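You operate a simulated robot arm through the tools that you are given. There is no shell and no other tool.

Carry out the task below with a simulated two-armed robot. There is one attempt and no reset: what you move stays moved.

TASK
Open the top drawer of the measuring bench, take the small orange cube on the top of the measuring bench and put it away in the inside of the top drawer of the measuring bench and shut the drawer again. Shut the bottom drawer of the measuring bench. Open the left door of the tall cabinet, put the green tub on the middle left shelf of the tall cabinet and shut the door again. Put the white beam on the blue folder. Put the template on the top of the purple chest away on the top of the prep bench. Open the wooden table drawer. The order is free.
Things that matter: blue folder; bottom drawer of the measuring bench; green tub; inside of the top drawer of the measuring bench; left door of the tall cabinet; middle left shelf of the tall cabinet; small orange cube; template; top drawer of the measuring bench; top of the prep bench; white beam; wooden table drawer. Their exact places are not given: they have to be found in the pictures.

Only the result counts: the job must be done as asked and must still hold three seconds after the hand-in. Knocking over, shifting, dropping, spilling or breaking anything else fails it.

THE ROBOT
Two 6-joint arms with two-finger grippers on one trunk, on a base that drives. Base frame: it is fixed to the floor where the robot stands at the start and does not move with it; the origin is under the middle of the robot, x ahead of it, y to its left, z up. Lengths are in m, angles in degrees, forces in N, time in s.
The left shoulder is at the start at [0.07, 0.176, 1.11], the right one opposite. With the tool pointing down near the work surface each hand reaches from about 0.46 to 0.8 m from the robot's upright axis, wherever it stands, measured 20 degrees to its own side. Places, roughly: blue folder [-2.75, -4.5, 1]; bottom drawer of the measuring bench [-2, -0.5, 0.6]; green tub (12x9x5 cm) [-2.7, -0.4, 0.2]; inside of the top drawer of the measuring bench [-2.1, -0.2, 0.7]; left door of the tall cabinet [-2.5, -4.5, 0.5]; middle left shelf of the tall cabinet [-2.7, -4.6, 0.5]; small orange cube (4x4x5 cm) [-2, -0.3, 0.9]; template [-3.5, -2.5, 0.75]; top drawer of the measuring bench [-2.1, -0.3, 0.8]; top of the prep bench [-3, 2.8, 0.9]; white beam (15x3x3 cm) [-2.7, -4.7, 0.9]; wooden table drawer [-2.9, -2.8, 0.8]. Payload 2.45 kg a hand.
Tool frame (each hand has its own): the origin (TCP) lies between the finger pads and is the grasp point; the fingertips stand 0.026 m ahead of it; z points along the fingers, y is the line along which they close. The gripper opens to 0.096 m. The gripper's body begins 0.069 m behind the TCP.
Orientation is told as [roll, pitch, yaw] about the base's x, y, z axes, in that order, counted from this pose: with the fingers straight down and closing along the base's y, the tool's x points along the base's -x, its y along +y and its z along -z.

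THE INTERFACE
- The arms move only by the tool play_rows. It takes "left_rows", "right_rows" or both (then of equal length, played together; a hand with none holds still); each is a list of rows, each a list of 7 numbers: the shift along the tool's x, y, z in units of 500 mm (1.0 is 500 mm), then the turn, a rotation vector about the tool's x, y, z in units of 90 degrees (1.0 is 90 degrees), then the closure, from 0 (fully open) to 1 (shut). In form: [[x, y, z, wx, wy, wz, hand], ...]. A call has 1 to 20 rows; each row is the pose to reach, as a shift and turn from the pose commanded when the call began, along the tool's axes at that moment. A call with a number of a shift or a turn outside -1 to 1 is refused whole. Rows are played at 5 a second. More than 0.05 m and 8.6 degrees between two rows, or a gripper value outside its range, and nothing of the call is played. A pose out of reach is approached as far as the arm can. The call stops where the force on the tool passes 40 N (or 10 N more than at its start, if that is more) or the arm is blocked; 0.2 s more then pass. Each finger halts on what it meets, pressing with about 27 N; the grip force reading is that of the motor and also rises with nothing between the fingers. The clock runs only during rows and for 0.2 s after the last one: add rows that repeat a pose to give the fingers time. It gives the time, the measured TCP pose, the force on the tool (base axes), the opening and the grip force at its end, in the units of the frame above (readings bear some noise), with the torque about the TCP (base axes, N m) and any sound that the robot's microphone picked up.
- Cameras (640 x 400 px; columns grow to the right, rows downward): "scene" is now at [0.1328, -0.0017, 1.4143]; the picture's right is [-0.01, -1.00, 0.00], its down [-0.69, 0.01, -0.72] and it looks along [0.72, -0.01, -0.69] (base axes); focal length 282 px, centre (320, 200). "left" rides on the left gripper at [0.082, -0.003, -0.098] in its tool frame; the picture's right is [0.04, 1.00, 0.00], its down [-0.73, 0.03, -0.68] and it looks along [-0.68, 0.03, 0.73] (tool axes); focal length 256 px, centre (320, 200). "right" rides on the right gripper at [0.082, 0.003, -0.098] in its tool frame; the picture's right is [-0.04, 1.00, 0.00], its down [-0.73, -0.03, -0.68] and it looks along [-0.68, -0.03, 0.73] (tool axes); focal length 256 px, centre (320, 200).
- camera(camera): a new picture of that camera. It takes no simulated time.
- raise_lower(by): slides the trunk up (or, below 0, down) by that many m; the arms and the scene camera ride with it, the base frame stays. It gives what a move gives, with no picture.
- drive_base(legs): drives the robot by 1 to 6 legs, each [ahead, left, turn to the left] in m, m and degrees, along the robot's own axes; the way and the turn of a leg run together, so that a leg with both is an arc; at most 1.5 m and 180 degrees a leg. The arms and the cameras ride along, it lands a little off, and it stops where it bumps. It gives what a move gives.
- head_to(pan, tilt): turns the head with the scene camera to pan (to the left, within 86 degrees either way) and tilt (down, from -29 to 69), counted from straight ahead of the robot. It gives what a move gives.
- point_at(camera, pixels): for up to 12 pixels [column, row] of the newest picture of that camera ("zoom" is the newest enlarged one), the place [x, y, z] in the base frame of the surface seen there, good to about 0.002 m. It takes no simulated time.
- inspect(camera, box): a new picture of the part [left, top, right, bottom] of that camera's present view, enlarged. It takes no simulated time.
- close_job(): hands the job in; it is judged then, once.

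Open the grippers and draw the arms clear of the work before you hand the job in, unless the task says otherwise.

The tools are called as name(argument=value, ...) on one line, values as JSON. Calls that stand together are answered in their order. play_rows: Moves the arms, as the interface text tells. Its arguments: {"type":"object","properties":{"left_rows":{"type":"array"},"right_rows":{"type":"array"}},"required":[]} The other tools are called the same way: raise_lower (by) slides the trunk up or down; drive_base (legs) drives the base; head_to (pan, tilt) turns the head that bears the scene camera; camera (camera) takes a picture; point_at (camera, pixels) gives the place of the surface under pixels of a picture; inspect (camera, box) takes an enlarged picture of a part of a camera's view; close_job () hands the job in.

At the start:

```text
time: 0.0
left_tool_pos: [0.4523, 0.2214, 1.0125]
left_tool_rot: [0.0, 0.0, -0.1]
left_force: [-0.8, 0.6, -0.4]
left_torque: [0.0, 0.01, -0.01]
left_opening: 0.0961
left_gripper_force: 0.1
right_tool_pos: [0.4224, -0.1967, 1.0704]
right_tool_rot: [0.0, 0.0, 0.0]
right_force: [-0.5, -0.5, -0.6]
right_torque: [-0.01, -0.02, 0.03]
right_opening: 0.0958
right_gripper_force: 0.0
trunk travel left (down, up): [-0.594, 0.246]
robot x, y, heading: [0.0021, 0.0017, 0.1]
head pan, tilt: [-0.4, 43.7]
```

scene: 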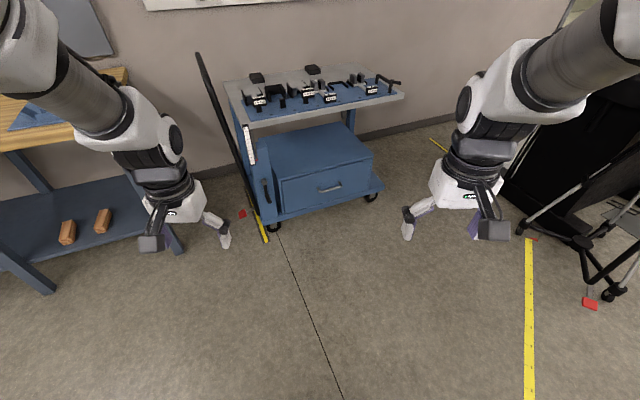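
right: 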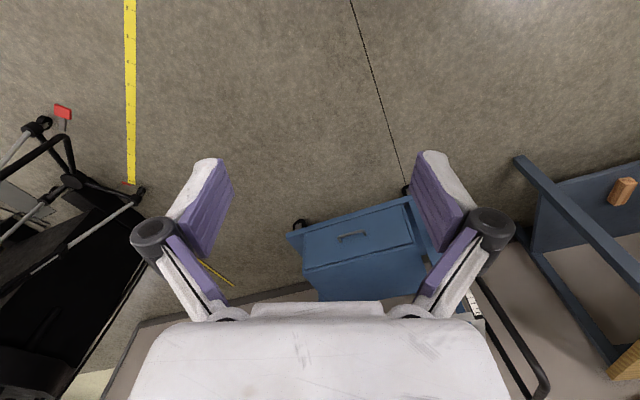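
left: 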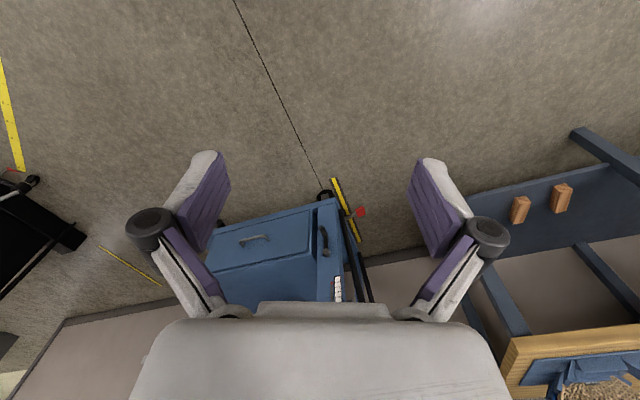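

The start pictures show a trolley and a work table ahead; the things I need are all behind me (x about -2 to -3.5). I look around with the head first.

head_to(pan=85, tilt=20)

camera(camera="scene")

head_to(pan=-85, tilt=20)

camera(camera="scene")

```text
time: 1.6
left_tool_pos: [0.4535, 0.2218, 1.0123]
left_tool_rot: [0.0, 0.0, 0.0]
left_force: [0.0, -0.2, 0.9]
left_torque: [-0.03, 0.0, -0.01]
left_opening: 0.0963
left_gripper_force: 0.0
right_tool_pos: [0.4223, -0.1961, 1.0721]
right_tool_rot: [0.0, 0.1, -0.1]
right_force: [-0.7, -0.6, 0.2]
right_torque: [0.01, 0.0, 0.03]
right_opening: 0.0961
right_gripper_force: 0.1
trunk travel left (down, up): [-0.594, 0.246]
robot x, y, heading: [-0.0004, 0.0003, -0.2]
head pan, tilt: [85.0, 20.0]
```

```text
taken
```

scene: 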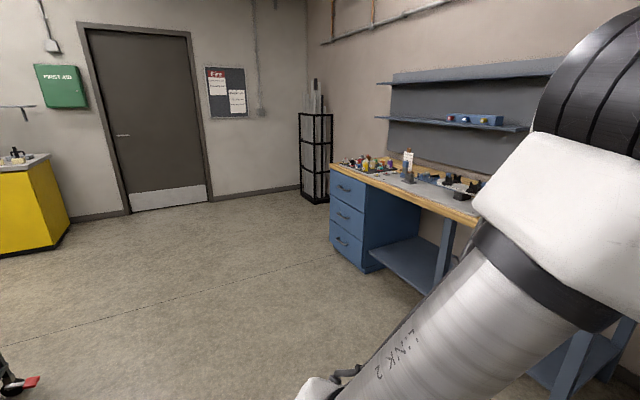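

```text
time: 4.2
left_tool_pos: [0.4528, 0.2213, 1.0114]
left_tool_rot: [-0.1, 0.0, 0.0]
left_force: [-0.6, -0.4, -0.4]
left_torque: [0.0, 0.02, 0.0]
left_opening: 0.0958
left_gripper_force: 0.1
right_tool_pos: [0.423, -0.1966, 1.071]
right_tool_rot: [0.1, 0.0, 0.0]
right_force: [-0.4, -0.8, 0.0]
right_torque: [0.02, 0.04, -0.03]
right_opening: 0.096
right_gripper_force: 0.1
trunk travel left (down, up): [-0.594, 0.246]
robot x, y, heading: [0.0021, -0.0002, -0.2]
head pan, tilt: [-85.0, 20.0]
```

```text
taken
```

scene: 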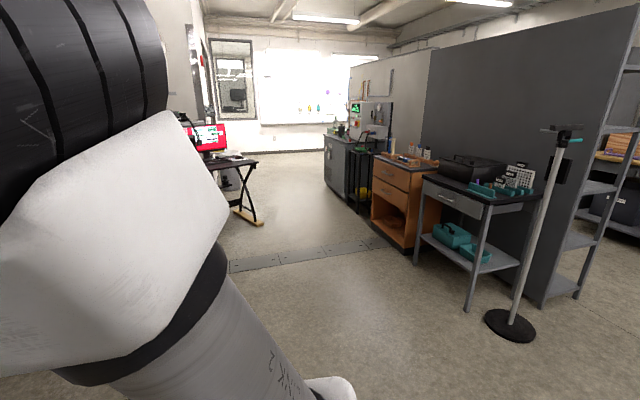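

I need to turn around; first I check clearances of nearby furniture for a turn in place.

head_to(pan=40, tilt=40)

camera(camera="scene")

head_to(pan=-40, tilt=40)

camera(camera="scene")

```text
time: 6.2
left_tool_pos: [0.4525, 0.2218, 1.0118]
left_tool_rot: [0.0, -0.1, -0.1]
left_force: [0.1, -0.2, 0.4]
left_torque: [-0.02, 0.03, 0.0]
left_opening: 0.0959
left_gripper_force: 0.0
right_tool_pos: [0.4229, -0.1964, 1.0706]
right_tool_rot: [0.0, 0.0, 0.0]
right_force: [-0.1, 0.1, 0.1]
right_torque: [0.0, -0.02, -0.01]
right_opening: 0.096
right_gripper_force: 0.1
trunk travel left (down, up): [-0.594, 0.246]
robot x, y, heading: [-0.0033, -0.0018, 0.1]
head pan, tilt: [40.0, 40.0]
```

```text
taken
```

scene: 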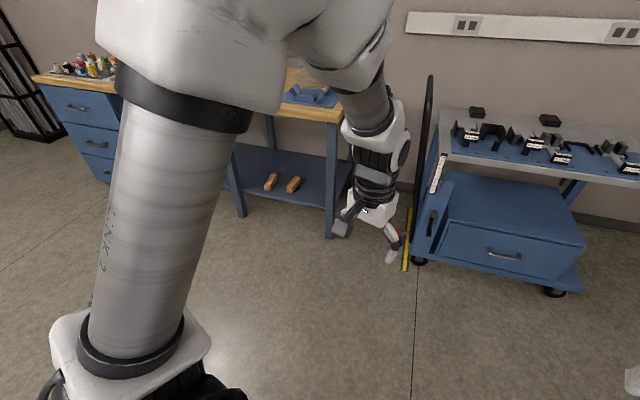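

```text
time: 7.8
left_tool_pos: [0.4531, 0.2217, 1.0119]
left_tool_rot: [0.0, 0.0, -0.1]
left_force: [-0.4, 1.0, 0.1]
left_torque: [0.0, 0.0, -0.02]
left_opening: 0.0961
left_gripper_force: 0.1
right_tool_pos: [0.4214, -0.196, 1.0715]
right_tool_rot: [0.0, 0.0, 0.0]
right_force: [-0.4, -0.9, 0.6]
right_torque: [0.0, 0.01, 0.01]
right_opening: 0.096
right_gripper_force: 0.0
trunk travel left (down, up): [-0.594, 0.246]
robot x, y, heading: [-0.0006, -0.0019, -0.1]
head pan, tilt: [-40.0, 40.0]
```

```text
taken
```

scene: 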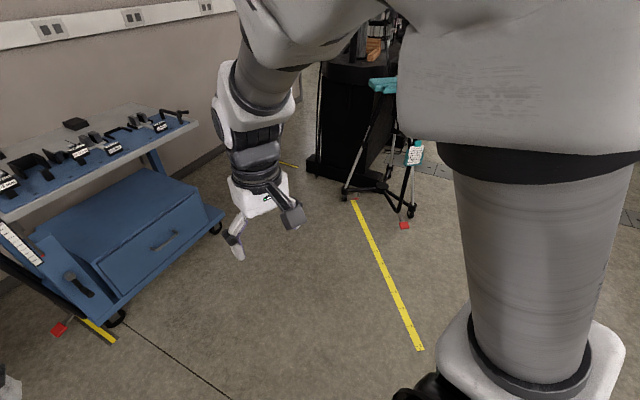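

Nothing stands within the roughly 0.6 m sweep radius, so I turn 90° to the right and look behind.

drive_base(legs=[[0, 0, 90]])

head_to(pan=75, tilt=20)

camera(camera="scene")

head_to(pan=20, tilt=20)

camera(camera="scene")

```text
time: 11.9
left_tool_pos: [-0.2127, 0.4562, 1.0121]
left_tool_rot: [0.0, 0.0, 88.9]
left_force: [1.0, -0.6, -0.5]
left_torque: [0.03, 0.02, 0.03]
left_opening: 0.0959
left_gripper_force: 0.0
right_tool_pos: [0.2054, 0.4182, 1.0712]
right_tool_rot: [0.0, 0.0, 88.7]
right_force: [0.2, 0.6, -0.3]
right_torque: [0.04, -0.01, 0.02]
right_opening: 0.0963
right_gripper_force: 0.0
trunk travel left (down, up): [-0.594, 0.246]
robot x, y, heading: [0.0009, 0.0021, 88.6]
head pan, tilt: [-40.0, 40.0]
```

```text
time: 13.9
left_tool_pos: [-0.2133, 0.4566, 1.0113]
left_tool_rot: [0.0, -0.1, 88.8]
left_force: [-0.1, -0.2, 1.0]
left_torque: [0.04, -0.04, 0.02]
left_opening: 0.0959
left_gripper_force: 0.0
right_tool_pos: [0.2052, 0.4176, 1.0699]
right_tool_rot: [0.0, 0.0, 88.8]
right_force: [0.2, -0.2, 0.3]
right_torque: [-0.02, 0.02, 0.0]
right_opening: 0.0961
right_gripper_force: 0.1
trunk travel left (down, up): [-0.594, 0.246]
robot x, y, heading: [0.0002, 0.0001, 88.5]
head pan, tilt: [75.0, 20.0]
```

```text
taken
```

scene: 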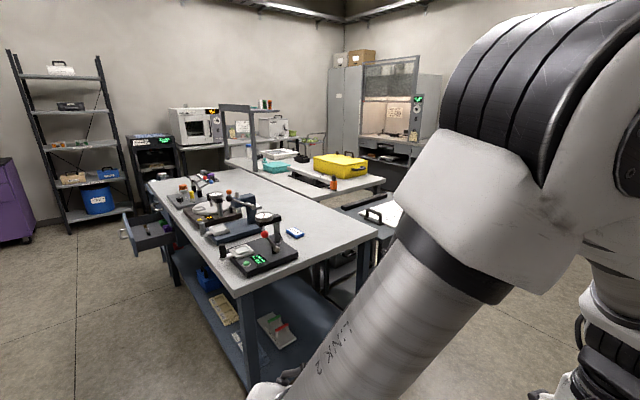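

```text
time: 15.1
left_tool_pos: [-0.2122, 0.4564, 1.0112]
left_tool_rot: [0.0, 0.0, 88.9]
left_force: [0.6, -0.4, 0.4]
left_torque: [-0.01, 0.02, 0.0]
left_opening: 0.096
left_gripper_force: 0.1
right_tool_pos: [0.205, 0.4174, 1.0711]
right_tool_rot: [-0.1, 0.0, 88.9]
right_force: [0.1, -0.6, 0.6]
right_torque: [0.02, -0.03, 0.02]
right_opening: 0.0959
right_gripper_force: 0.1
trunk travel left (down, up): [-0.594, 0.246]
robot x, y, heading: [-0.0005, 0.0033, 89.0]
head pan, tilt: [20.0, 20.0]
```

```text
taken
```

scene: 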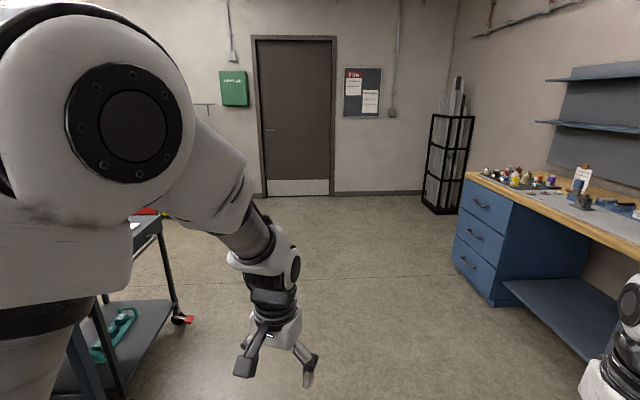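

The bench with measuring gauges and an open drawer is visible. I point at the near edge to know the clearance before turning further.

head_to(pan=75, tilt=20)

camera(camera="scene")

point_at(camera="scene", pixels=[[240, 285], [376, 237], [160, 178], [292, 233], [134, 228], [225, 310], [15, 160], [95, 200], [330, 165], [210, 280]])

```text
time: 16.4
left_tool_pos: [-0.2132, 0.4572, 1.0121]
left_tool_rot: [-0.1, 0.0, 88.8]
left_force: [0.5, -0.2, 0.0]
left_torque: [0.01, 0.0, -0.01]
left_opening: 0.096
left_gripper_force: 0.1
right_tool_pos: [0.2052, 0.4172, 1.0705]
right_tool_rot: [0.0, -0.1, 88.7]
right_force: [0.1, -0.4, 0.1]
right_torque: [0.0, 0.0, 0.0]
right_opening: 0.0959
right_gripper_force: 0.0
trunk travel left (down, up): [-0.594, 0.246]
robot x, y, heading: [0.0003, 0.0025, 88.7]
head pan, tilt: [75.0, 20.0]
```

```text
taken
```

scene: 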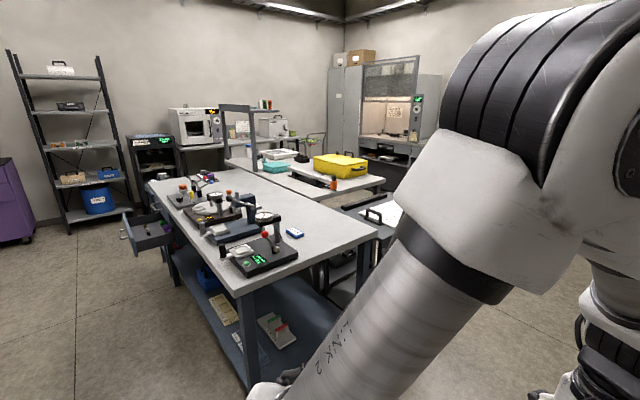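

```text
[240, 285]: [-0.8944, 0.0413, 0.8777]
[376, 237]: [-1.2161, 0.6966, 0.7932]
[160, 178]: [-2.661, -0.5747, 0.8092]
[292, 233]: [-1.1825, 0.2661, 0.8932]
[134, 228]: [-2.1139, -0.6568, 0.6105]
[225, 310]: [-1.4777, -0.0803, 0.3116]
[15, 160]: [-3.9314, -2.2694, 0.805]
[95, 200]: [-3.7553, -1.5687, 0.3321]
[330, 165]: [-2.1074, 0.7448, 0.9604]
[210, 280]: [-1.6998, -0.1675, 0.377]
```

The bench edge is at x≈-0.89 with its drawer side facing -y. I turn to face -x (clear by 0.3 m) and look.

drive_base(legs=[[0, 0, 91]])

head_to(pan=0, tilt=20)

camera(camera="scene")

head_to(pan=50, tilt=15)

camera(camera="scene")

head_to(pan=-50, tilt=15)

camera(camera="scene")

```text
time: 20.6
left_tool_pos: [-0.4551, -0.2134, 1.0116]
left_tool_rot: [0.0, 0.0, 179.1]
left_force: [0.4, 0.4, 0.2]
left_torque: [-0.01, 0.01, 0.01]
left_opening: 0.0961
left_gripper_force: 0.0
right_tool_pos: [-0.4193, 0.2036, 1.0704]
right_tool_rot: [0.0, 0.0, 179.1]
right_force: [-0.5, -0.3, 0.0]
right_torque: [0.0, -0.01, 0.0]
right_opening: 0.096
right_gripper_force: 0.1
trunk travel left (down, up): [-0.594, 0.246]
robot x, y, heading: [0.0035, 0.0021, 179.0]
head pan, tilt: [75.0, 20.0]
```

```text
time: 22.1
left_tool_pos: [-0.4548, -0.2159, 1.0106]
left_tool_rot: [0.1, -0.1, 179.1]
left_force: [-0.6, -0.8, 0.3]
left_torque: [-0.04, 0.01, -0.05]
left_opening: 0.096
left_gripper_force: 0.0
right_tool_pos: [-0.4188, 0.2036, 1.0712]
right_tool_rot: [0.0, 0.0, 179.1]
right_force: [-0.5, -0.4, -0.1]
right_torque: [0.01, -0.02, 0.0]
right_opening: 0.096
right_gripper_force: 0.1
trunk travel left (down, up): [-0.594, 0.246]
robot x, y, heading: [-0.0009, -0.0009, 179.1]
head pan, tilt: [0.0, 20.0]
```

```text
taken
```

scene: 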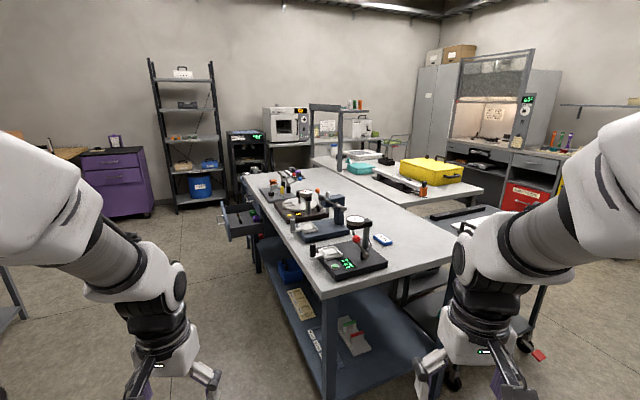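

```text
time: 23.2
left_tool_pos: [-0.4558, -0.2147, 1.0104]
left_tool_rot: [0.0, -0.1, 179.1]
left_force: [-0.1, -0.1, -0.6]
left_torque: [0.01, -0.02, 0.03]
left_opening: 0.0959
left_gripper_force: 0.1
right_tool_pos: [-0.4184, 0.2027, 1.0716]
right_tool_rot: [-0.1, 0.0, 179.0]
right_force: [-1.4, 0.1, -0.4]
right_torque: [-0.01, 0.0, -0.02]
right_opening: 0.0959
right_gripper_force: 0.0
trunk travel left (down, up): [-0.594, 0.246]
robot x, y, heading: [0.0024, -0.0012, 179.2]
head pan, tilt: [50.0, 15.0]
```

```text
taken
```

scene: 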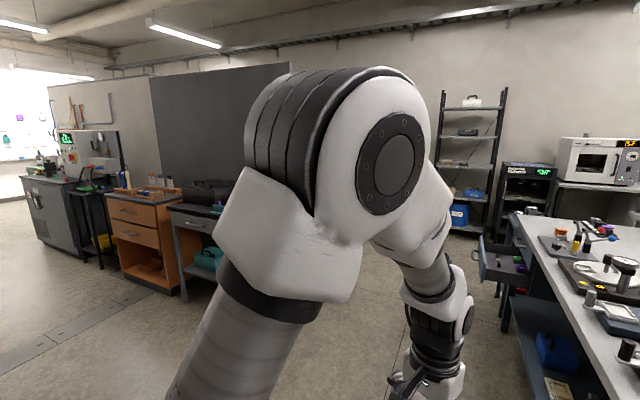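

```text
time: 25.0
left_tool_pos: [-0.4555, -0.2161, 1.01]
left_tool_rot: [0.0, 0.0, 179.1]
left_force: [0.9, -0.8, 0.5]
left_torque: [-0.03, 0.01, 0.04]
left_opening: 0.0962
left_gripper_force: 0.0
right_tool_pos: [-0.4196, 0.2036, 1.0716]
right_tool_rot: [-0.1, 0.0, 179.2]
right_force: [-0.2, 1.3, 0.6]
right_torque: [0.0, 0.0, 0.0]
right_opening: 0.0957
right_gripper_force: 0.1
trunk travel left (down, up): [-0.594, 0.246]
robot x, y, heading: [-0.0002, -0.003, 179.0]
head pan, tilt: [-50.0, 15.0]
```

```text
taken
```

scene: 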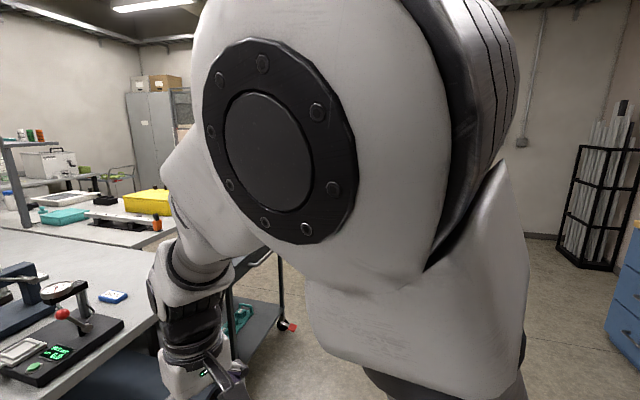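

The measuring bench runs askew. I look closer at its top and the open bottom drawer.

head_to(pan=15, tilt=20)

camera(camera="scene")

inspect(camera="scene", box=[240, 150, 480, 300])

inspect(camera="scene", box=[0, 100, 240, 250])

```text
time: 26.4
left_tool_pos: [-0.4553, -0.2149, 1.0114]
left_tool_rot: [0.0, -0.1, 179.2]
left_force: [0.0, 0.9, 0.1]
left_torque: [0.01, 0.0, 0.02]
left_opening: 0.0957
left_gripper_force: 0.1
right_tool_pos: [-0.4187, 0.2021, 1.0719]
right_tool_rot: [0.1, 0.0, 179.1]
right_force: [0.1, -0.5, 0.3]
right_torque: [-0.01, 0.02, -0.02]
right_opening: 0.0959
right_gripper_force: 0.1
trunk travel left (down, up): [-0.594, 0.246]
robot x, y, heading: [0.0006, -0.005, 179.5]
head pan, tilt: [15.0, 20.0]
```

```text
taken
```

scene: 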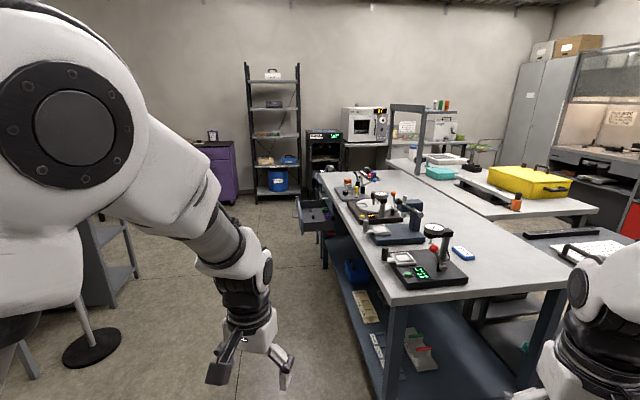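

```text
2.67 times, centred on (360, 225) of scene
```

zoom: 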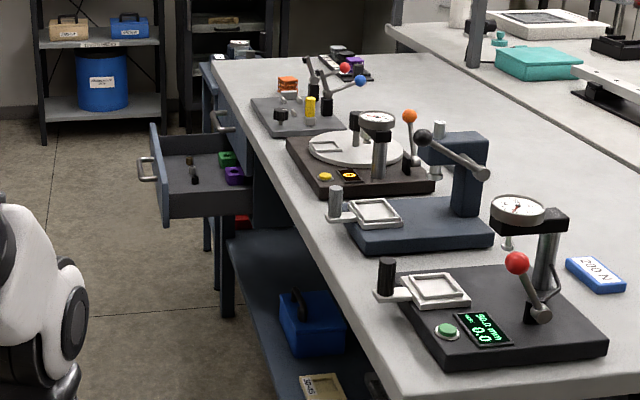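

```text
2.67 times, centred on (120, 175) of scene
```

zoom: 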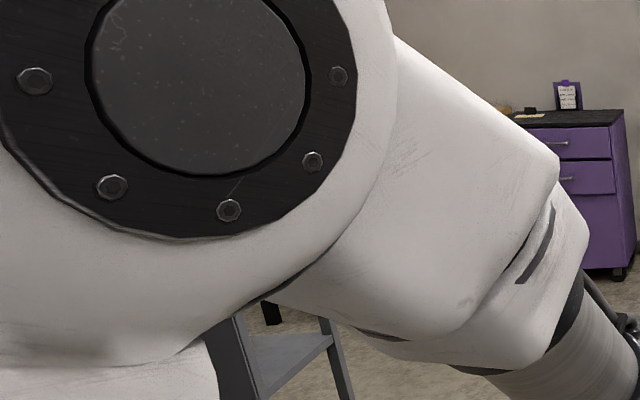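

I retake the zoom on the bench and measure the orange cube, drawer and table edge.

inspect(camera="scene", box=[285, 150, 405, 225])

point_at(camera="scene", pixels=[[402, 300], [335, 195], [322, 172], [348, 181], [300, 200], [316, 235], [330, 207], [560, 280]])

```text
5.33 times, centred on (345, 188) of scene
```

zoom: 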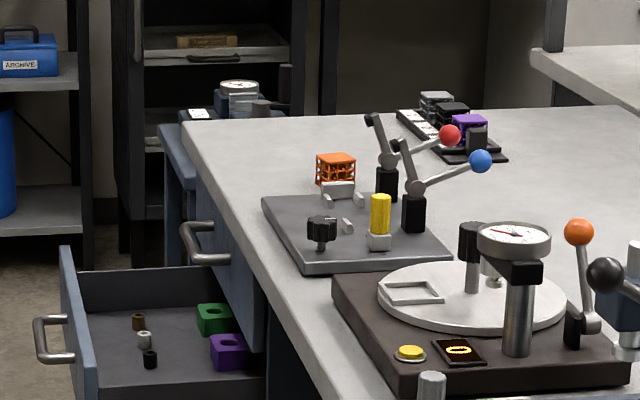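

```text
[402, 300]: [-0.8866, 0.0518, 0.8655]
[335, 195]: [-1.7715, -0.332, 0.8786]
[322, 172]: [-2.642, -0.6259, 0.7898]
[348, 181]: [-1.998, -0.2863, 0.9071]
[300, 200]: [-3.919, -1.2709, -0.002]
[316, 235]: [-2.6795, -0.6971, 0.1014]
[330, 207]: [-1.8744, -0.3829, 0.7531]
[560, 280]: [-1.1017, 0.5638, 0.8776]
```

The orange openwork cube sits near (345,180) by a gray fixture. I strafe left (toward -y) 0.9 m and forward to view the front of the bench and the rest of the room.

drive_base(legs=[[0, 0.9, 0], [0.5, 0, 0]])

head_to(pan=0, tilt=25)

camera(camera="scene")

head_to(pan=80, tilt=15)

camera(camera="scene")

```text
time: 33.5
left_tool_pos: [-0.9664, -1.0952, 1.0122]
left_tool_rot: [0.0, 0.1, 179.8]
left_force: [-0.4, 0.6, 0.1]
left_torque: [0.0, -0.02, 0.02]
left_opening: 0.0957
left_gripper_force: 0.1
right_tool_pos: [-0.9343, -0.6788, 1.0706]
right_tool_rot: [0.0, 0.1, 179.9]
right_force: [-0.7, 0.1, 0.4]
right_torque: [0.0, 0.0, 0.02]
right_opening: 0.0959
right_gripper_force: 0.1
trunk travel left (down, up): [-0.594, 0.246]
robot x, y, heading: [-0.5148, -0.8735, 180.1]
head pan, tilt: [15.0, 20.0]
```

```text
time: 34.3
left_tool_pos: [-0.9661, -1.0959, 1.0116]
left_tool_rot: [0.1, 0.1, 179.9]
left_force: [-0.3, 0.2, 0.0]
left_torque: [0.01, -0.01, 0.0]
left_opening: 0.096
left_gripper_force: 0.1
right_tool_pos: [-0.9343, -0.6775, 1.0718]
right_tool_rot: [0.1, 0.0, 179.9]
right_force: [-0.1, 0.0, 0.1]
right_torque: [-0.01, 0.02, 0.0]
right_opening: 0.0961
right_gripper_force: 0.1
trunk travel left (down, up): [-0.594, 0.246]
robot x, y, heading: [-0.5132, -0.8754, 179.8]
head pan, tilt: [0.0, 25.0]
```

```text
taken
```

scene: 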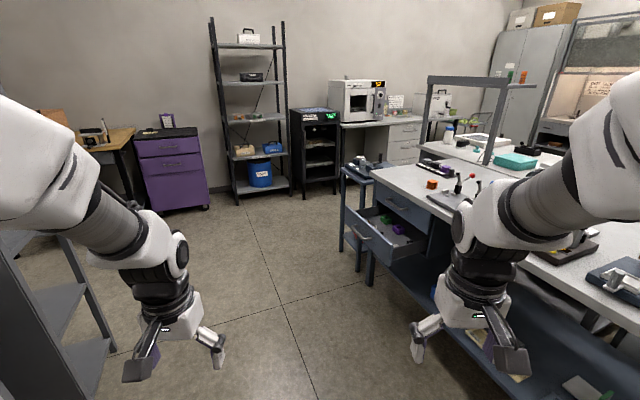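

```text
time: 35.8
left_tool_pos: [-0.9667, -1.0959, 1.0123]
left_tool_rot: [0.1, 0.0, 179.8]
left_force: [-0.7, 0.3, 0.1]
left_torque: [0.0, -0.01, 0.01]
left_opening: 0.0958
left_gripper_force: 0.0
right_tool_pos: [-0.9361, -0.6781, 1.0713]
right_tool_rot: [0.0, -0.1, 179.9]
right_force: [0.0, 0.5, 0.0]
right_torque: [0.0, -0.01, 0.02]
right_opening: 0.096
right_gripper_force: 0.1
trunk travel left (down, up): [-0.594, 0.246]
robot x, y, heading: [-0.5143, -0.8762, 180.0]
head pan, tilt: [80.0, 15.0]
```

```text
taken
```

scene: 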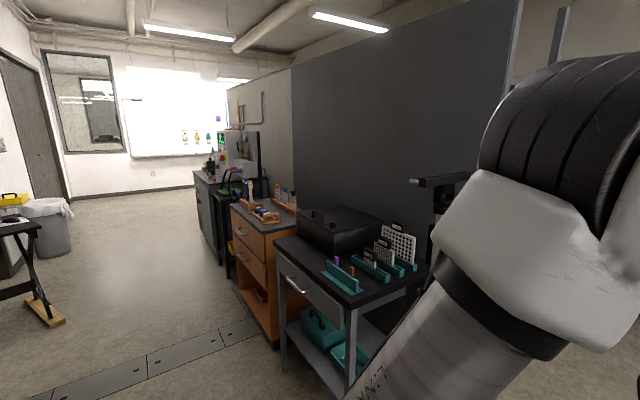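

The bench's open bottom drawer shows at (385,235), the orange cube at (431,184), the purple chest at (170,170). I measure clearances.

head_to(pan=0, tilt=25)

camera(camera="scene")

point_at(camera="scene", pixels=[[350, 220], [395, 262], [428, 235], [431, 184], [400, 250], [378, 182], [452, 217], [359, 232], [50, 300], [85, 290], [110, 350], [150, 215]])

inspect(camera="scene", box=[330, 145, 490, 245])

```text
time: 37.4
left_tool_pos: [-0.9662, -1.0959, 1.0104]
left_tool_rot: [0.1, 0.0, 180.0]
left_force: [0.0, -0.5, -0.2]
left_torque: [0.01, -0.02, 0.01]
left_opening: 0.0958
left_gripper_force: 0.0
right_tool_pos: [-0.9344, -0.6782, 1.0706]
right_tool_rot: [0.0, 0.0, 179.9]
right_force: [0.0, 0.3, 0.2]
right_torque: [0.02, 0.01, 0.01]
right_opening: 0.0961
right_gripper_force: 0.1
trunk travel left (down, up): [-0.594, 0.246]
robot x, y, heading: [-0.5117, -0.8759, 180.1]
head pan, tilt: [0.0, 25.0]
```

```text
taken
```

scene: 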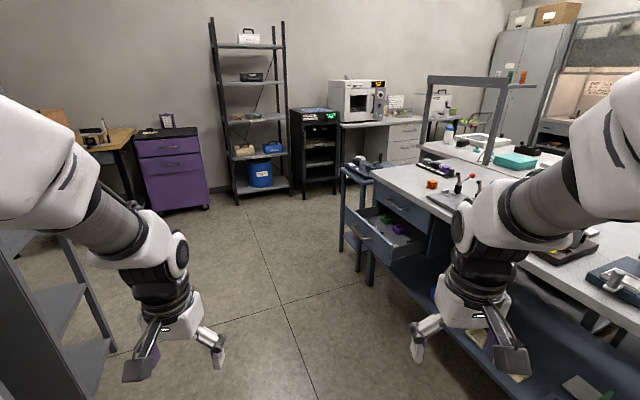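

```text
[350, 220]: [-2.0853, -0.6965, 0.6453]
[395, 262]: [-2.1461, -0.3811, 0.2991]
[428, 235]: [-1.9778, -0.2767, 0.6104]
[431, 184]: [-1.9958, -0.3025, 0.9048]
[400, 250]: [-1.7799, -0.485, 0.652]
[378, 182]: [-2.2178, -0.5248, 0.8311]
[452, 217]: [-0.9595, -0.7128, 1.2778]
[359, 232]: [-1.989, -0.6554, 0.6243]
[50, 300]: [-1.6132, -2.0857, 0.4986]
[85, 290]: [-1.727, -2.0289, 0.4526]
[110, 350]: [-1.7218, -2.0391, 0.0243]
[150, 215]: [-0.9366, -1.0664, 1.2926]
```

```text
4.00 times, centred on (410, 195) of scene
```

zoom: 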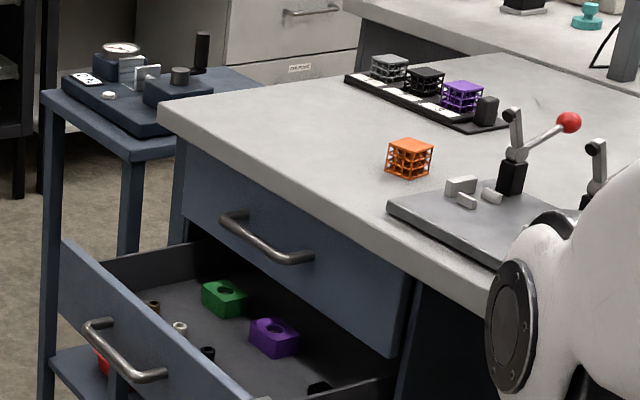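

I measure the handles and drawer faces in the zoom picture.

point_at(camera="zoom", pixels=[[225, 215], [300, 258], [90, 325], [160, 374], [180, 165], [408, 275], [390, 350], [160, 112], [490, 290], [410, 145], [65, 245], [235, 395]])

```text
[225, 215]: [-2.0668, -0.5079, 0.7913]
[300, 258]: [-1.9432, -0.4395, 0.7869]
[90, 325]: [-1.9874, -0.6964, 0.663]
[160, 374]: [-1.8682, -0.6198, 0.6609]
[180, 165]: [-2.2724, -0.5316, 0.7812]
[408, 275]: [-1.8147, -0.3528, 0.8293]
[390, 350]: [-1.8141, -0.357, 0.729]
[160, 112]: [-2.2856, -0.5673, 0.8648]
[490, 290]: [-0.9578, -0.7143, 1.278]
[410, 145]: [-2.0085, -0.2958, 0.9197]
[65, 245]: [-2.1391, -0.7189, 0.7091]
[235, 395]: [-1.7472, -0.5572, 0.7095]
```

The drawers' front runs at about 22.5° to the x axis, handles at z≈0.79 (top) and 0.66 (bottom, pulled out 0.22 m). I drive round the stand to about 0.8 m in front of the drawers and face them.

drive_base(legs=[[0.6, 0.1, 0], [0.5, 0.27, 0], [0, 0, -67.5]])

head_to(pan=0, tilt=40)

camera(camera="scene")

```text
time: 46.6
left_tool_pos: [-1.9874, -0.9135, 1.0115]
left_tool_rot: [0.1, 0.0, 112.6]
left_force: [-0.5, -0.1, 0.1]
left_torque: [-0.01, 0.0, -0.01]
left_opening: 0.096
left_gripper_force: 0.0
right_tool_pos: [-1.5895, -0.7819, 1.0714]
right_tool_rot: [0.0, 0.1, 112.7]
right_force: [0.4, 1.3, 0.9]
right_torque: [-0.01, 0.0, 0.0]
right_opening: 0.096
right_gripper_force: 0.0
trunk travel left (down, up): [-0.594, 0.246]
robot x, y, heading: [-1.613, -1.2452, 112.4]
head pan, tilt: [0.0, 25.0]
```

```text
time: 47.3
left_tool_pos: [-1.9867, -0.9129, 1.011]
left_tool_rot: [0.1, 0.0, 112.6]
left_force: [0.2, -0.7, 0.2]
left_torque: [0.0, 0.02, -0.03]
left_opening: 0.0961
left_gripper_force: 0.0
right_tool_pos: [-1.5899, -0.7817, 1.0711]
right_tool_rot: [0.0, 0.0, 112.6]
right_force: [0.2, 1.2, -0.1]
right_torque: [0.04, 0.0, 0.0]
right_opening: 0.0959
right_gripper_force: 0.1
trunk travel left (down, up): [-0.594, 0.246]
robot x, y, heading: [-1.6102, -1.2467, 112.6]
head pan, tilt: [0.0, 40.0]
```

```text
taken
```

scene: 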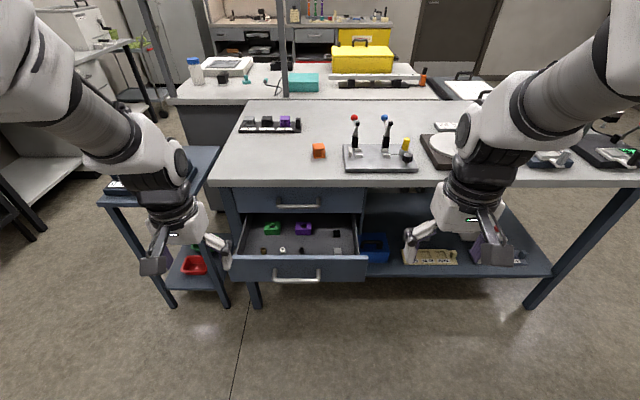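

The view is square to the bench: top handle at (298,207), bottom handle at (297,275), cube at (319,150), and red/green tubs on the cart's lower shelf at (195,255). I measure.

point_at(camera="scene", pixels=[[277, 206], [319, 206], [275, 274], [320, 274], [238, 262], [366, 262], [319, 145], [319, 154], [230, 186], [364, 186], [193, 250], [195, 268]])

inspect(camera="scene", box=[220, 130, 380, 230])

inspect(camera="scene", box=[120, 180, 280, 280])

```text
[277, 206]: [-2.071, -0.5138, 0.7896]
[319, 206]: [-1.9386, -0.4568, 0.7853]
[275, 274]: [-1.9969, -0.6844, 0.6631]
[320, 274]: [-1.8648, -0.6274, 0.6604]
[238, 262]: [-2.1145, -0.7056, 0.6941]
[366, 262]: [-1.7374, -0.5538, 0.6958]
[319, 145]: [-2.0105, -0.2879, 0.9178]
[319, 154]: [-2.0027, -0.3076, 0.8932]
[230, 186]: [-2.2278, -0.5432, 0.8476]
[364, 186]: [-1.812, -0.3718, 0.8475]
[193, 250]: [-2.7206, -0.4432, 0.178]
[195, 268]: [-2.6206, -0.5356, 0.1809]
```

```text
4.00 times, centred on (300, 180) of scene
```

zoom: 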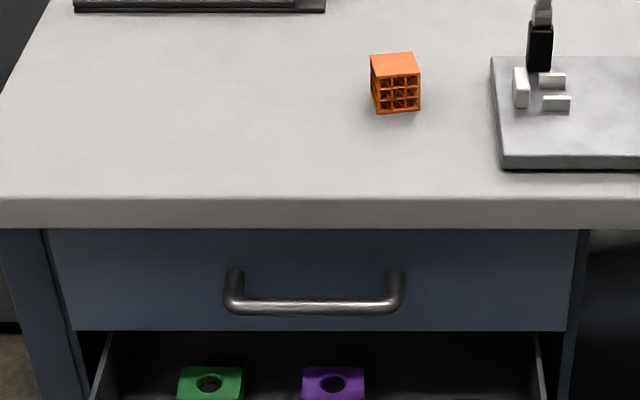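

```text
4.00 times, centred on (200, 230) of scene
```

zoom: 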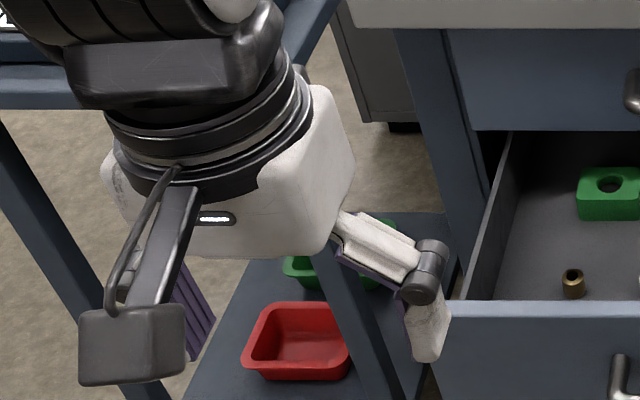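

I lower the trunk so the arms suit drawer height, before pointing the left hand forward at the bottom handle.

raise_lower(by=-0.25)

play_rows(left_rows=[[-0.0161, -0.0186, -0.0111, -0.0481, -0.0481, 0.0481, 0], [-0.0323, -0.0373, -0.0223, -0.0962, -0.0962, 0.0962, 0], [-0.0484, -0.0559, -0.0334, -0.1443, -0.1443, 0.1443, 0], [-0.0645, -0.0745, -0.0445, -0.1925, -0.1925, 0.1925, 0], [-0.0806, -0.0931, -0.0556, -0.2406, -0.2406, 0.2406, 0], [-0.0968, -0.1118, -0.0668, -0.2887, -0.2887, 0.2887, 0], [-0.1129, -0.1304, -0.0779, -0.3368, -0.3368, 0.3368, 0], [-0.129, -0.149, -0.089, -0.3849, -0.3849, 0.3849, 0], [-0.1451, -0.1676, -0.1001, -0.433, -0.433, 0.433, 0], [-0.1613, -0.1863, -0.1113, -0.4811, -0.4811, 0.4811, 0], [-0.1774, -0.2049, -0.1224, -0.5292, -0.5292, 0.5292, 0], [-0.1935, -0.2235, -0.1335, -0.5774, -0.5774, 0.5774, 0], [-0.2096, -0.2421, -0.1446, -0.6255, -0.6255, 0.6255, 0], [-0.2258, -0.2608, -0.1558, -0.6736, -0.6736, 0.6736, 0], [-0.2419, -0.2794, -0.1669, -0.7217, -0.7217, 0.7217, 0], [-0.258, -0.298, -0.178, -0.7698, -0.7698, 0.7698, 0], [-0.258, -0.298, -0.178, -0.7698, -0.7698, 0.7698, 0]])

camera(camera="scene")

camera(camera="left")

```text
time: 49.9
left_tool_pos: [-1.9873, -0.9144, 0.7608]
left_tool_rot: [0.1, 0.1, 112.6]
left_force: [-0.3, 0.9, 0.1]
left_torque: [0.01, 0.01, 0.03]
left_opening: 0.0959
left_gripper_force: 0.0
right_tool_pos: [-1.5918, -0.7812, 0.8221]
right_tool_rot: [0.0, 0.1, 112.6]
right_force: [0.9, -1.8, 0.0]
right_torque: [0.0, 0.0, -0.02]
right_opening: 0.096
right_gripper_force: 0.0
trunk travel left (down, up): [-0.344, 0.496]
robot x, y, heading: [-1.6088, -1.2488, 112.8]
head pan, tilt: [0.0, 40.0]
```

```text
time: 53.7
left_tool_pos: [-2.037, -0.7674, 0.8725]
left_tool_rot: [91.4, -5.5, 28.4]
left_force: [0.1, -0.5, -0.6]
left_torque: [0.0, 0.0, -0.02]
left_opening: 0.0959
left_gripper_force: 0.1
left hand out of reach, approached as far as the arm can: row 4, 5, 6, 7, 8, 9, 10, 11, 12, 13, 14, 15, 16, 17
right_tool_pos: [-1.5905, -0.7812, 0.8219]
right_tool_rot: [0.0, 0.0, 112.6]
right_force: [-1.0, -0.9, 0.7]
right_torque: [0.0, 0.01, 0.0]
right_opening: 0.096
right_gripper_force: 0.1
trunk travel left (down, up): [-0.344, 0.496]
robot x, y, heading: [-1.6044, -1.2464, 112.6]
head pan, tilt: [0.0, 40.0]
stopped in row 17 (left hand): the arm was blocked; the commanded pose is now the measured one
```

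```text
taken
```

scene: 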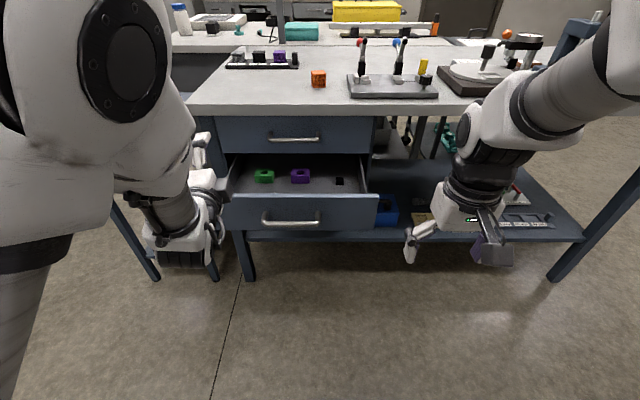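

```text
taken
```

left: 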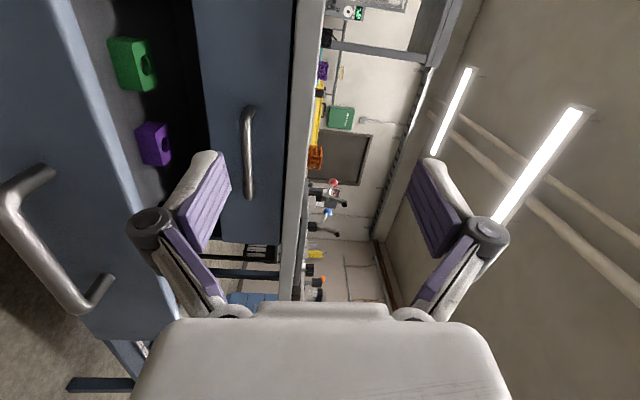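

The left hand stopped short (l≈0.21 instead of 0.07, yaw off 6°). I test whether the exact forward pose becomes reachable farther out.

play_rows(left_rows=[[-0.03, 0, 0.045, 0.004, -0.016, 0.015, 0], [-0.06, 0, 0.09, 0.008, -0.032, 0.03, 0], [-0.1, 0, 0.135, 0.012, -0.048, 0.045, 0], [-0.128, 0, 0.18, 0.0156, -0.064, 0.061, 0], [-0.128, 0, 0.18, 0.0156, -0.064, 0.061, 0]])

camera(camera="scene")

```text
time: 55.1
left_tool_pos: [-2.039, -0.6598, 0.8876]
left_tool_rot: [90.7, -2.9, 25.5]
left_force: [0.1, -0.5, -0.9]
left_torque: [-0.02, 0.01, -0.02]
left_opening: 0.0961
left_gripper_force: 0.1
left hand out of reach, approached as far as the arm can: row 2, 3, 4, 5
right_tool_pos: [-1.5903, -0.7813, 0.8196]
right_tool_rot: [0.1, 0.0, 112.6]
right_force: [-0.2, 0.3, 0.4]
right_torque: [-0.01, 0.0, -0.02]
right_opening: 0.0961
right_gripper_force: 0.1
trunk travel left (down, up): [-0.344, 0.496]
robot x, y, heading: [-1.6086, -1.2446, 112.5]
head pan, tilt: [0.0, 40.0]
stopped in row 5 (left hand): the arm was blocked; the commanded pose is now the measured one
```

```text
taken
```

scene: 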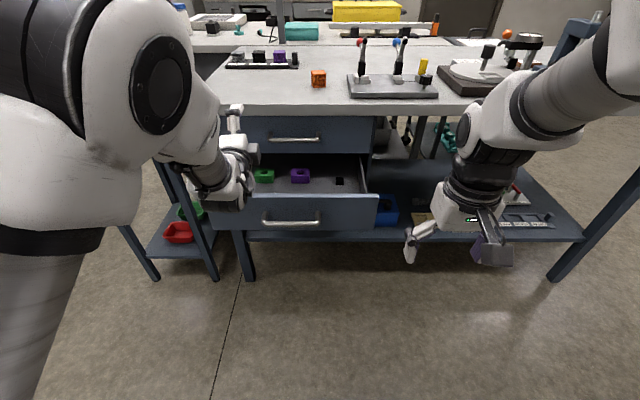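

The pose gets closer to reachable further out and relatively higher, so the wrist limit is what binds. I pull the hand back with a 30° downward tilt, then lower the trunk further.

play_rows(left_rows=[[-0.01, 0.005, -0.05, 0.068, -0.006, 0.006, 0], [-0.02, 0.01, -0.1, 0.136, -0.013, 0.012, 0], [-0.03, 0.015, -0.15, 0.204, -0.02, 0.019, 0], [-0.04, 0.02, -0.19, 0.272, -0.026, 0.025, 0], [-0.048, 0.024, -0.21, 0.341, -0.033, 0.032, 0], [-0.048, 0.024, -0.21, 0.341, -0.033, 0.032, 0]])

```text
time: 56.5
left_tool_pos: [-2.0174, -0.674, 0.9173]
left_tool_rot: [60.2, 2.0, 26.1]
left_force: [0.0, 0.2, 1.1]
left_torque: [0.0, -0.01, -0.01]
left_opening: 0.0961
left_gripper_force: 0.1
left hand out of reach, approached as far as the arm can: row 1, 2, 3, 4, 5, 6
right_tool_pos: [-1.5893, -0.7809, 0.82]
right_tool_rot: [0.1, 0.1, 112.7]
right_force: [-0.5, -0.1, 0.2]
right_torque: [-0.03, 0.03, -0.01]
right_opening: 0.0962
right_gripper_force: 0.0
trunk travel left (down, up): [-0.344, 0.496]
robot x, y, heading: [-1.6103, -1.2492, 112.7]
head pan, tilt: [0.0, 40.0]
```

The hand cannot come closer than about f=0.69 in this attitude, so I back off 0.12 m and lower the trunk another 0.1 m.

drive_base(legs=[[-0.12, 0, 0]])

raise_lower(by=-0.1)

camera(camera="scene")

```text
time: 57.7
left_tool_pos: [-1.9722, -0.7832, 0.9171]
left_tool_rot: [60.1, 1.8, 26.0]
left_force: [0.0, 0.0, 0.8]
left_torque: [-0.01, -0.03, -0.02]
left_opening: 0.0959
left_gripper_force: 0.1
right_tool_pos: [-1.5432, -0.8915, 0.8222]
right_tool_rot: [0.0, -0.1, 112.5]
right_force: [0.2, -0.1, 0.1]
right_torque: [0.03, 0.01, 0.02]
right_opening: 0.0961
right_gripper_force: 0.1
trunk travel left (down, up): [-0.344, 0.496]
robot x, y, heading: [-1.5639, -1.3563, 112.5]
head pan, tilt: [0.0, 40.0]
```

```text
time: 59.1
left_tool_pos: [-1.9718, -0.7831, 0.8167]
left_tool_rot: [60.1, 1.8, 25.9]
left_force: [-0.3, -0.2, 0.5]
left_torque: [-0.03, -0.02, 0.0]
left_opening: 0.0964
left_gripper_force: 0.1
right_tool_pos: [-1.5441, -0.8911, 0.7206]
right_tool_rot: [-0.1, 0.0, 112.5]
right_force: [0.2, 0.2, -1.1]
right_torque: [0.0, -0.01, -0.02]
right_opening: 0.0961
right_gripper_force: 0.1
trunk travel left (down, up): [-0.244, 0.596]
robot x, y, heading: [-1.563, -1.3613, 112.4]
head pan, tilt: [0.0, 40.0]
```

```text
taken
```

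scene: 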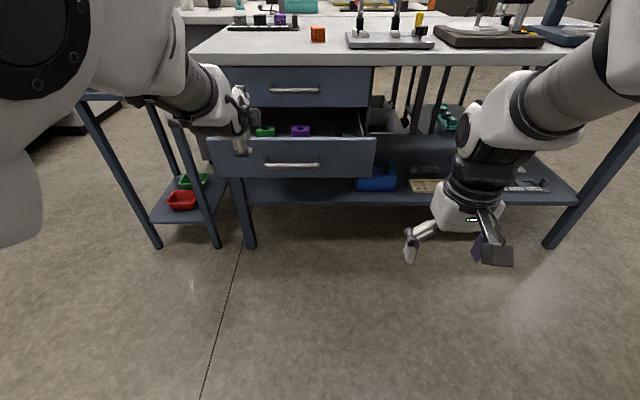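

I zoom on the bottom handle (292,164) to get the exact bar and face positions.

inspect(camera="scene", box=[232, 70, 392, 190])

```text
3.33 times, centred on (312, 130) of scene
```

zoom: 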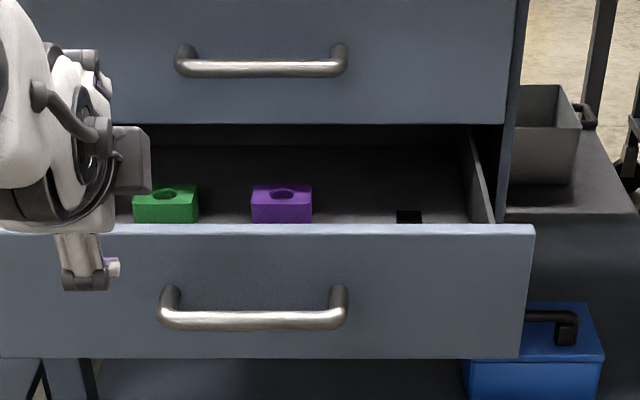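

point_at(camera="zoom", pixels=[[170, 313], [250, 319], [335, 319], [250, 312], [250, 327], [250, 260], [250, 345], [170, 285], [260, 62], [260, 90], [190, 45], [260, 110]])

```text
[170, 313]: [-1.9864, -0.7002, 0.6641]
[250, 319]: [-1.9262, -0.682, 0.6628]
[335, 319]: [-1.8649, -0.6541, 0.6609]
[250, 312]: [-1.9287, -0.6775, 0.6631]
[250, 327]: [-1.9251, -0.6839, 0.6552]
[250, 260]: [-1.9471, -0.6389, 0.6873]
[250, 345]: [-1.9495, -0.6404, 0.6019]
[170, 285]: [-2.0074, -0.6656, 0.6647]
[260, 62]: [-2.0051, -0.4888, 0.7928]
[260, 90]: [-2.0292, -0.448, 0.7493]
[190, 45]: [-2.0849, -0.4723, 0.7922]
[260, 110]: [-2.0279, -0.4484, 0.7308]
```

The bar is 12 mm thick, about 45 mm off the face. I bring the left hand to a pre-grasp pose in front of the bottom handle, 30° tilted down.

play_rows(left_rows=[[-0.04, -0.049, 0.028, 0, -0.011, 0, 0.1], [-0.08, -0.098, 0.055, 0, -0.022, 0.001, 0.2], [-0.12, -0.147, 0.083, 0, -0.033, 0.001, 0.3], [-0.16, -0.195, 0.11, 0, -0.043, 0.002, 0.4], [-0.16, -0.195, 0.11, 0, -0.043, 0.002, 0.4], [-0.16, -0.195, 0.11, 0, -0.043, 0.002, 0.4]])

camera(camera="left")

camera(camera="scene")

```text
time: 60.7
left_tool_pos: [-1.9744, -0.7294, 0.7082]
left_tool_rot: [59.7, -3.7, 26.6]
left_force: [0.2, 0.3, 0.0]
left_torque: [-0.03, -0.05, -0.03]
left_opening: 0.0578
left_gripper_force: 0.1
left hand out of reach, approached as far as the arm can: row 1, 2, 3, 4, 5, 6
right_tool_pos: [-1.5443, -0.8904, 0.722]
right_tool_rot: [0.1, 0.0, 112.5]
right_force: [-1.1, -0.4, -0.4]
right_torque: [-0.02, -0.01, 0.04]
right_opening: 0.0961
right_gripper_force: 0.0
trunk travel left (down, up): [-0.244, 0.596]
robot x, y, heading: [-1.5647, -1.3558, 112.7]
head pan, tilt: [0.0, 40.0]
stopped in row 6 (left hand): the arm was blocked; the commanded pose is now the measured one
```

```text
taken
```

left: 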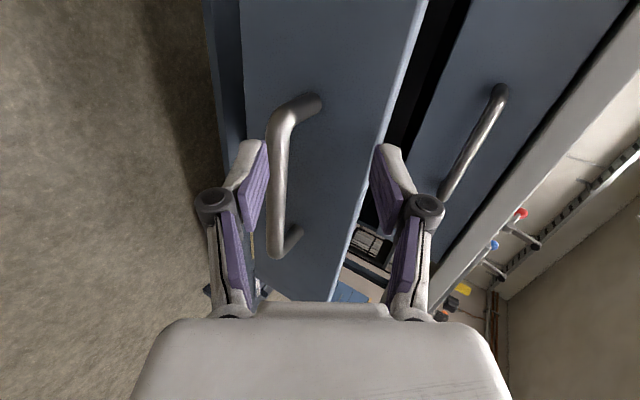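

```text
taken
```

scene: 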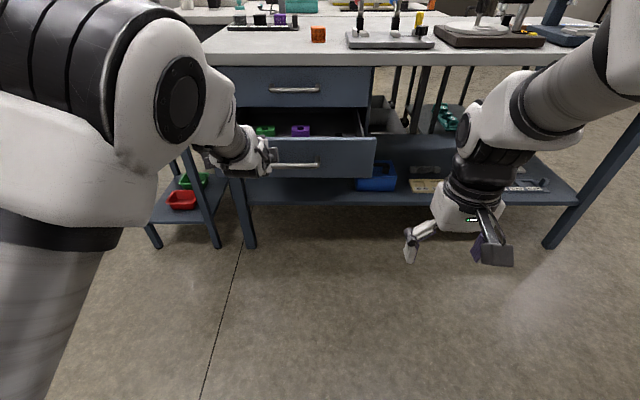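

The arm keeps wanting more distance in this attitude (f≈0.74, l≈0.14). I back off another 0.1 m and try the pre-grasp again; pushing can then be done by driving.

drive_base(legs=[[-0.1, 0, 0]])

```text
time: 61.8
left_tool_pos: [-1.9351, -0.8211, 0.7094]
left_tool_rot: [59.9, -3.7, 26.5]
left_force: [0.5, -0.4, -0.3]
left_torque: [0.01, 0.0, -0.02]
left_opening: 0.0575
left_gripper_force: 0.1
right_tool_pos: [-1.5052, -0.9841, 0.7214]
right_tool_rot: [-0.1, -0.1, 112.6]
right_force: [1.1, 0.1, -0.3]
right_torque: [0.02, 0.02, -0.02]
right_opening: 0.0958
right_gripper_force: 0.0
trunk travel left (down, up): [-0.244, 0.596]
robot x, y, heading: [-1.5231, -1.4503, 112.5]
head pan, tilt: [0.0, 40.0]
```

Handle bar is now at f≈0.87, l≈0.077 in the robot frame. I move to the pre-grasp pose again with yaw and pitch corrected.

play_rows(left_rows=[[-0.044, 0.013, 0.033, 0.001, -0.006, 0.019, 0.4], [-0.088, 0.026, 0.066, 0.002, -0.012, 0.038, 0.4], [-0.131, 0.038, 0.099, 0.003, -0.018, 0.058, 0.4], [-0.131, 0.038, 0.099, 0.003, -0.018, 0.058, 0.4], [-0.131, 0.038, 0.099, 0.003, -0.018, 0.058, 0.4]])

camera(camera="left")

camera(camera="scene")

```text
time: 63.0
left_tool_pos: [-1.9092, -0.748, 0.7041]
left_tool_rot: [59.5, -0.8, 23.2]
left_force: [-0.1, -0.3, 0.2]
left_torque: [0.0, -0.01, 0.01]
left_opening: 0.0576
left_gripper_force: 0.1
right_tool_pos: [-1.5069, -0.9821, 0.7218]
right_tool_rot: [0.0, 0.0, 112.5]
right_force: [0.4, -0.4, -0.3]
right_torque: [0.03, -0.01, 0.01]
right_opening: 0.096
right_gripper_force: 0.0
trunk travel left (down, up): [-0.244, 0.596]
robot x, y, heading: [-1.5224, -1.4533, 112.5]
head pan, tilt: [0.0, 40.0]
```

```text
taken
```

left: 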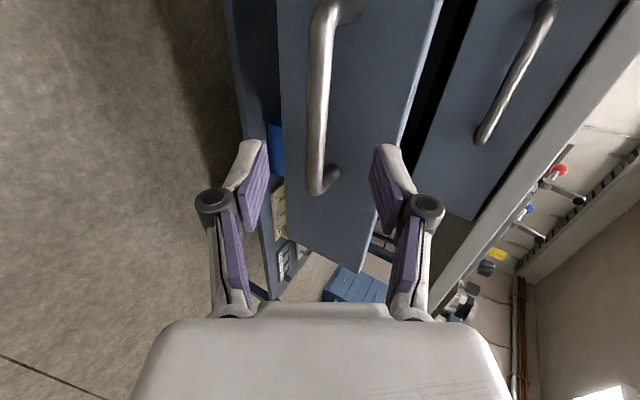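

```text
taken
```

scene: 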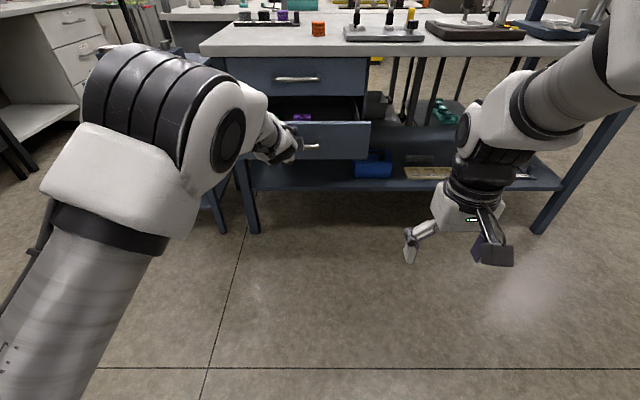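

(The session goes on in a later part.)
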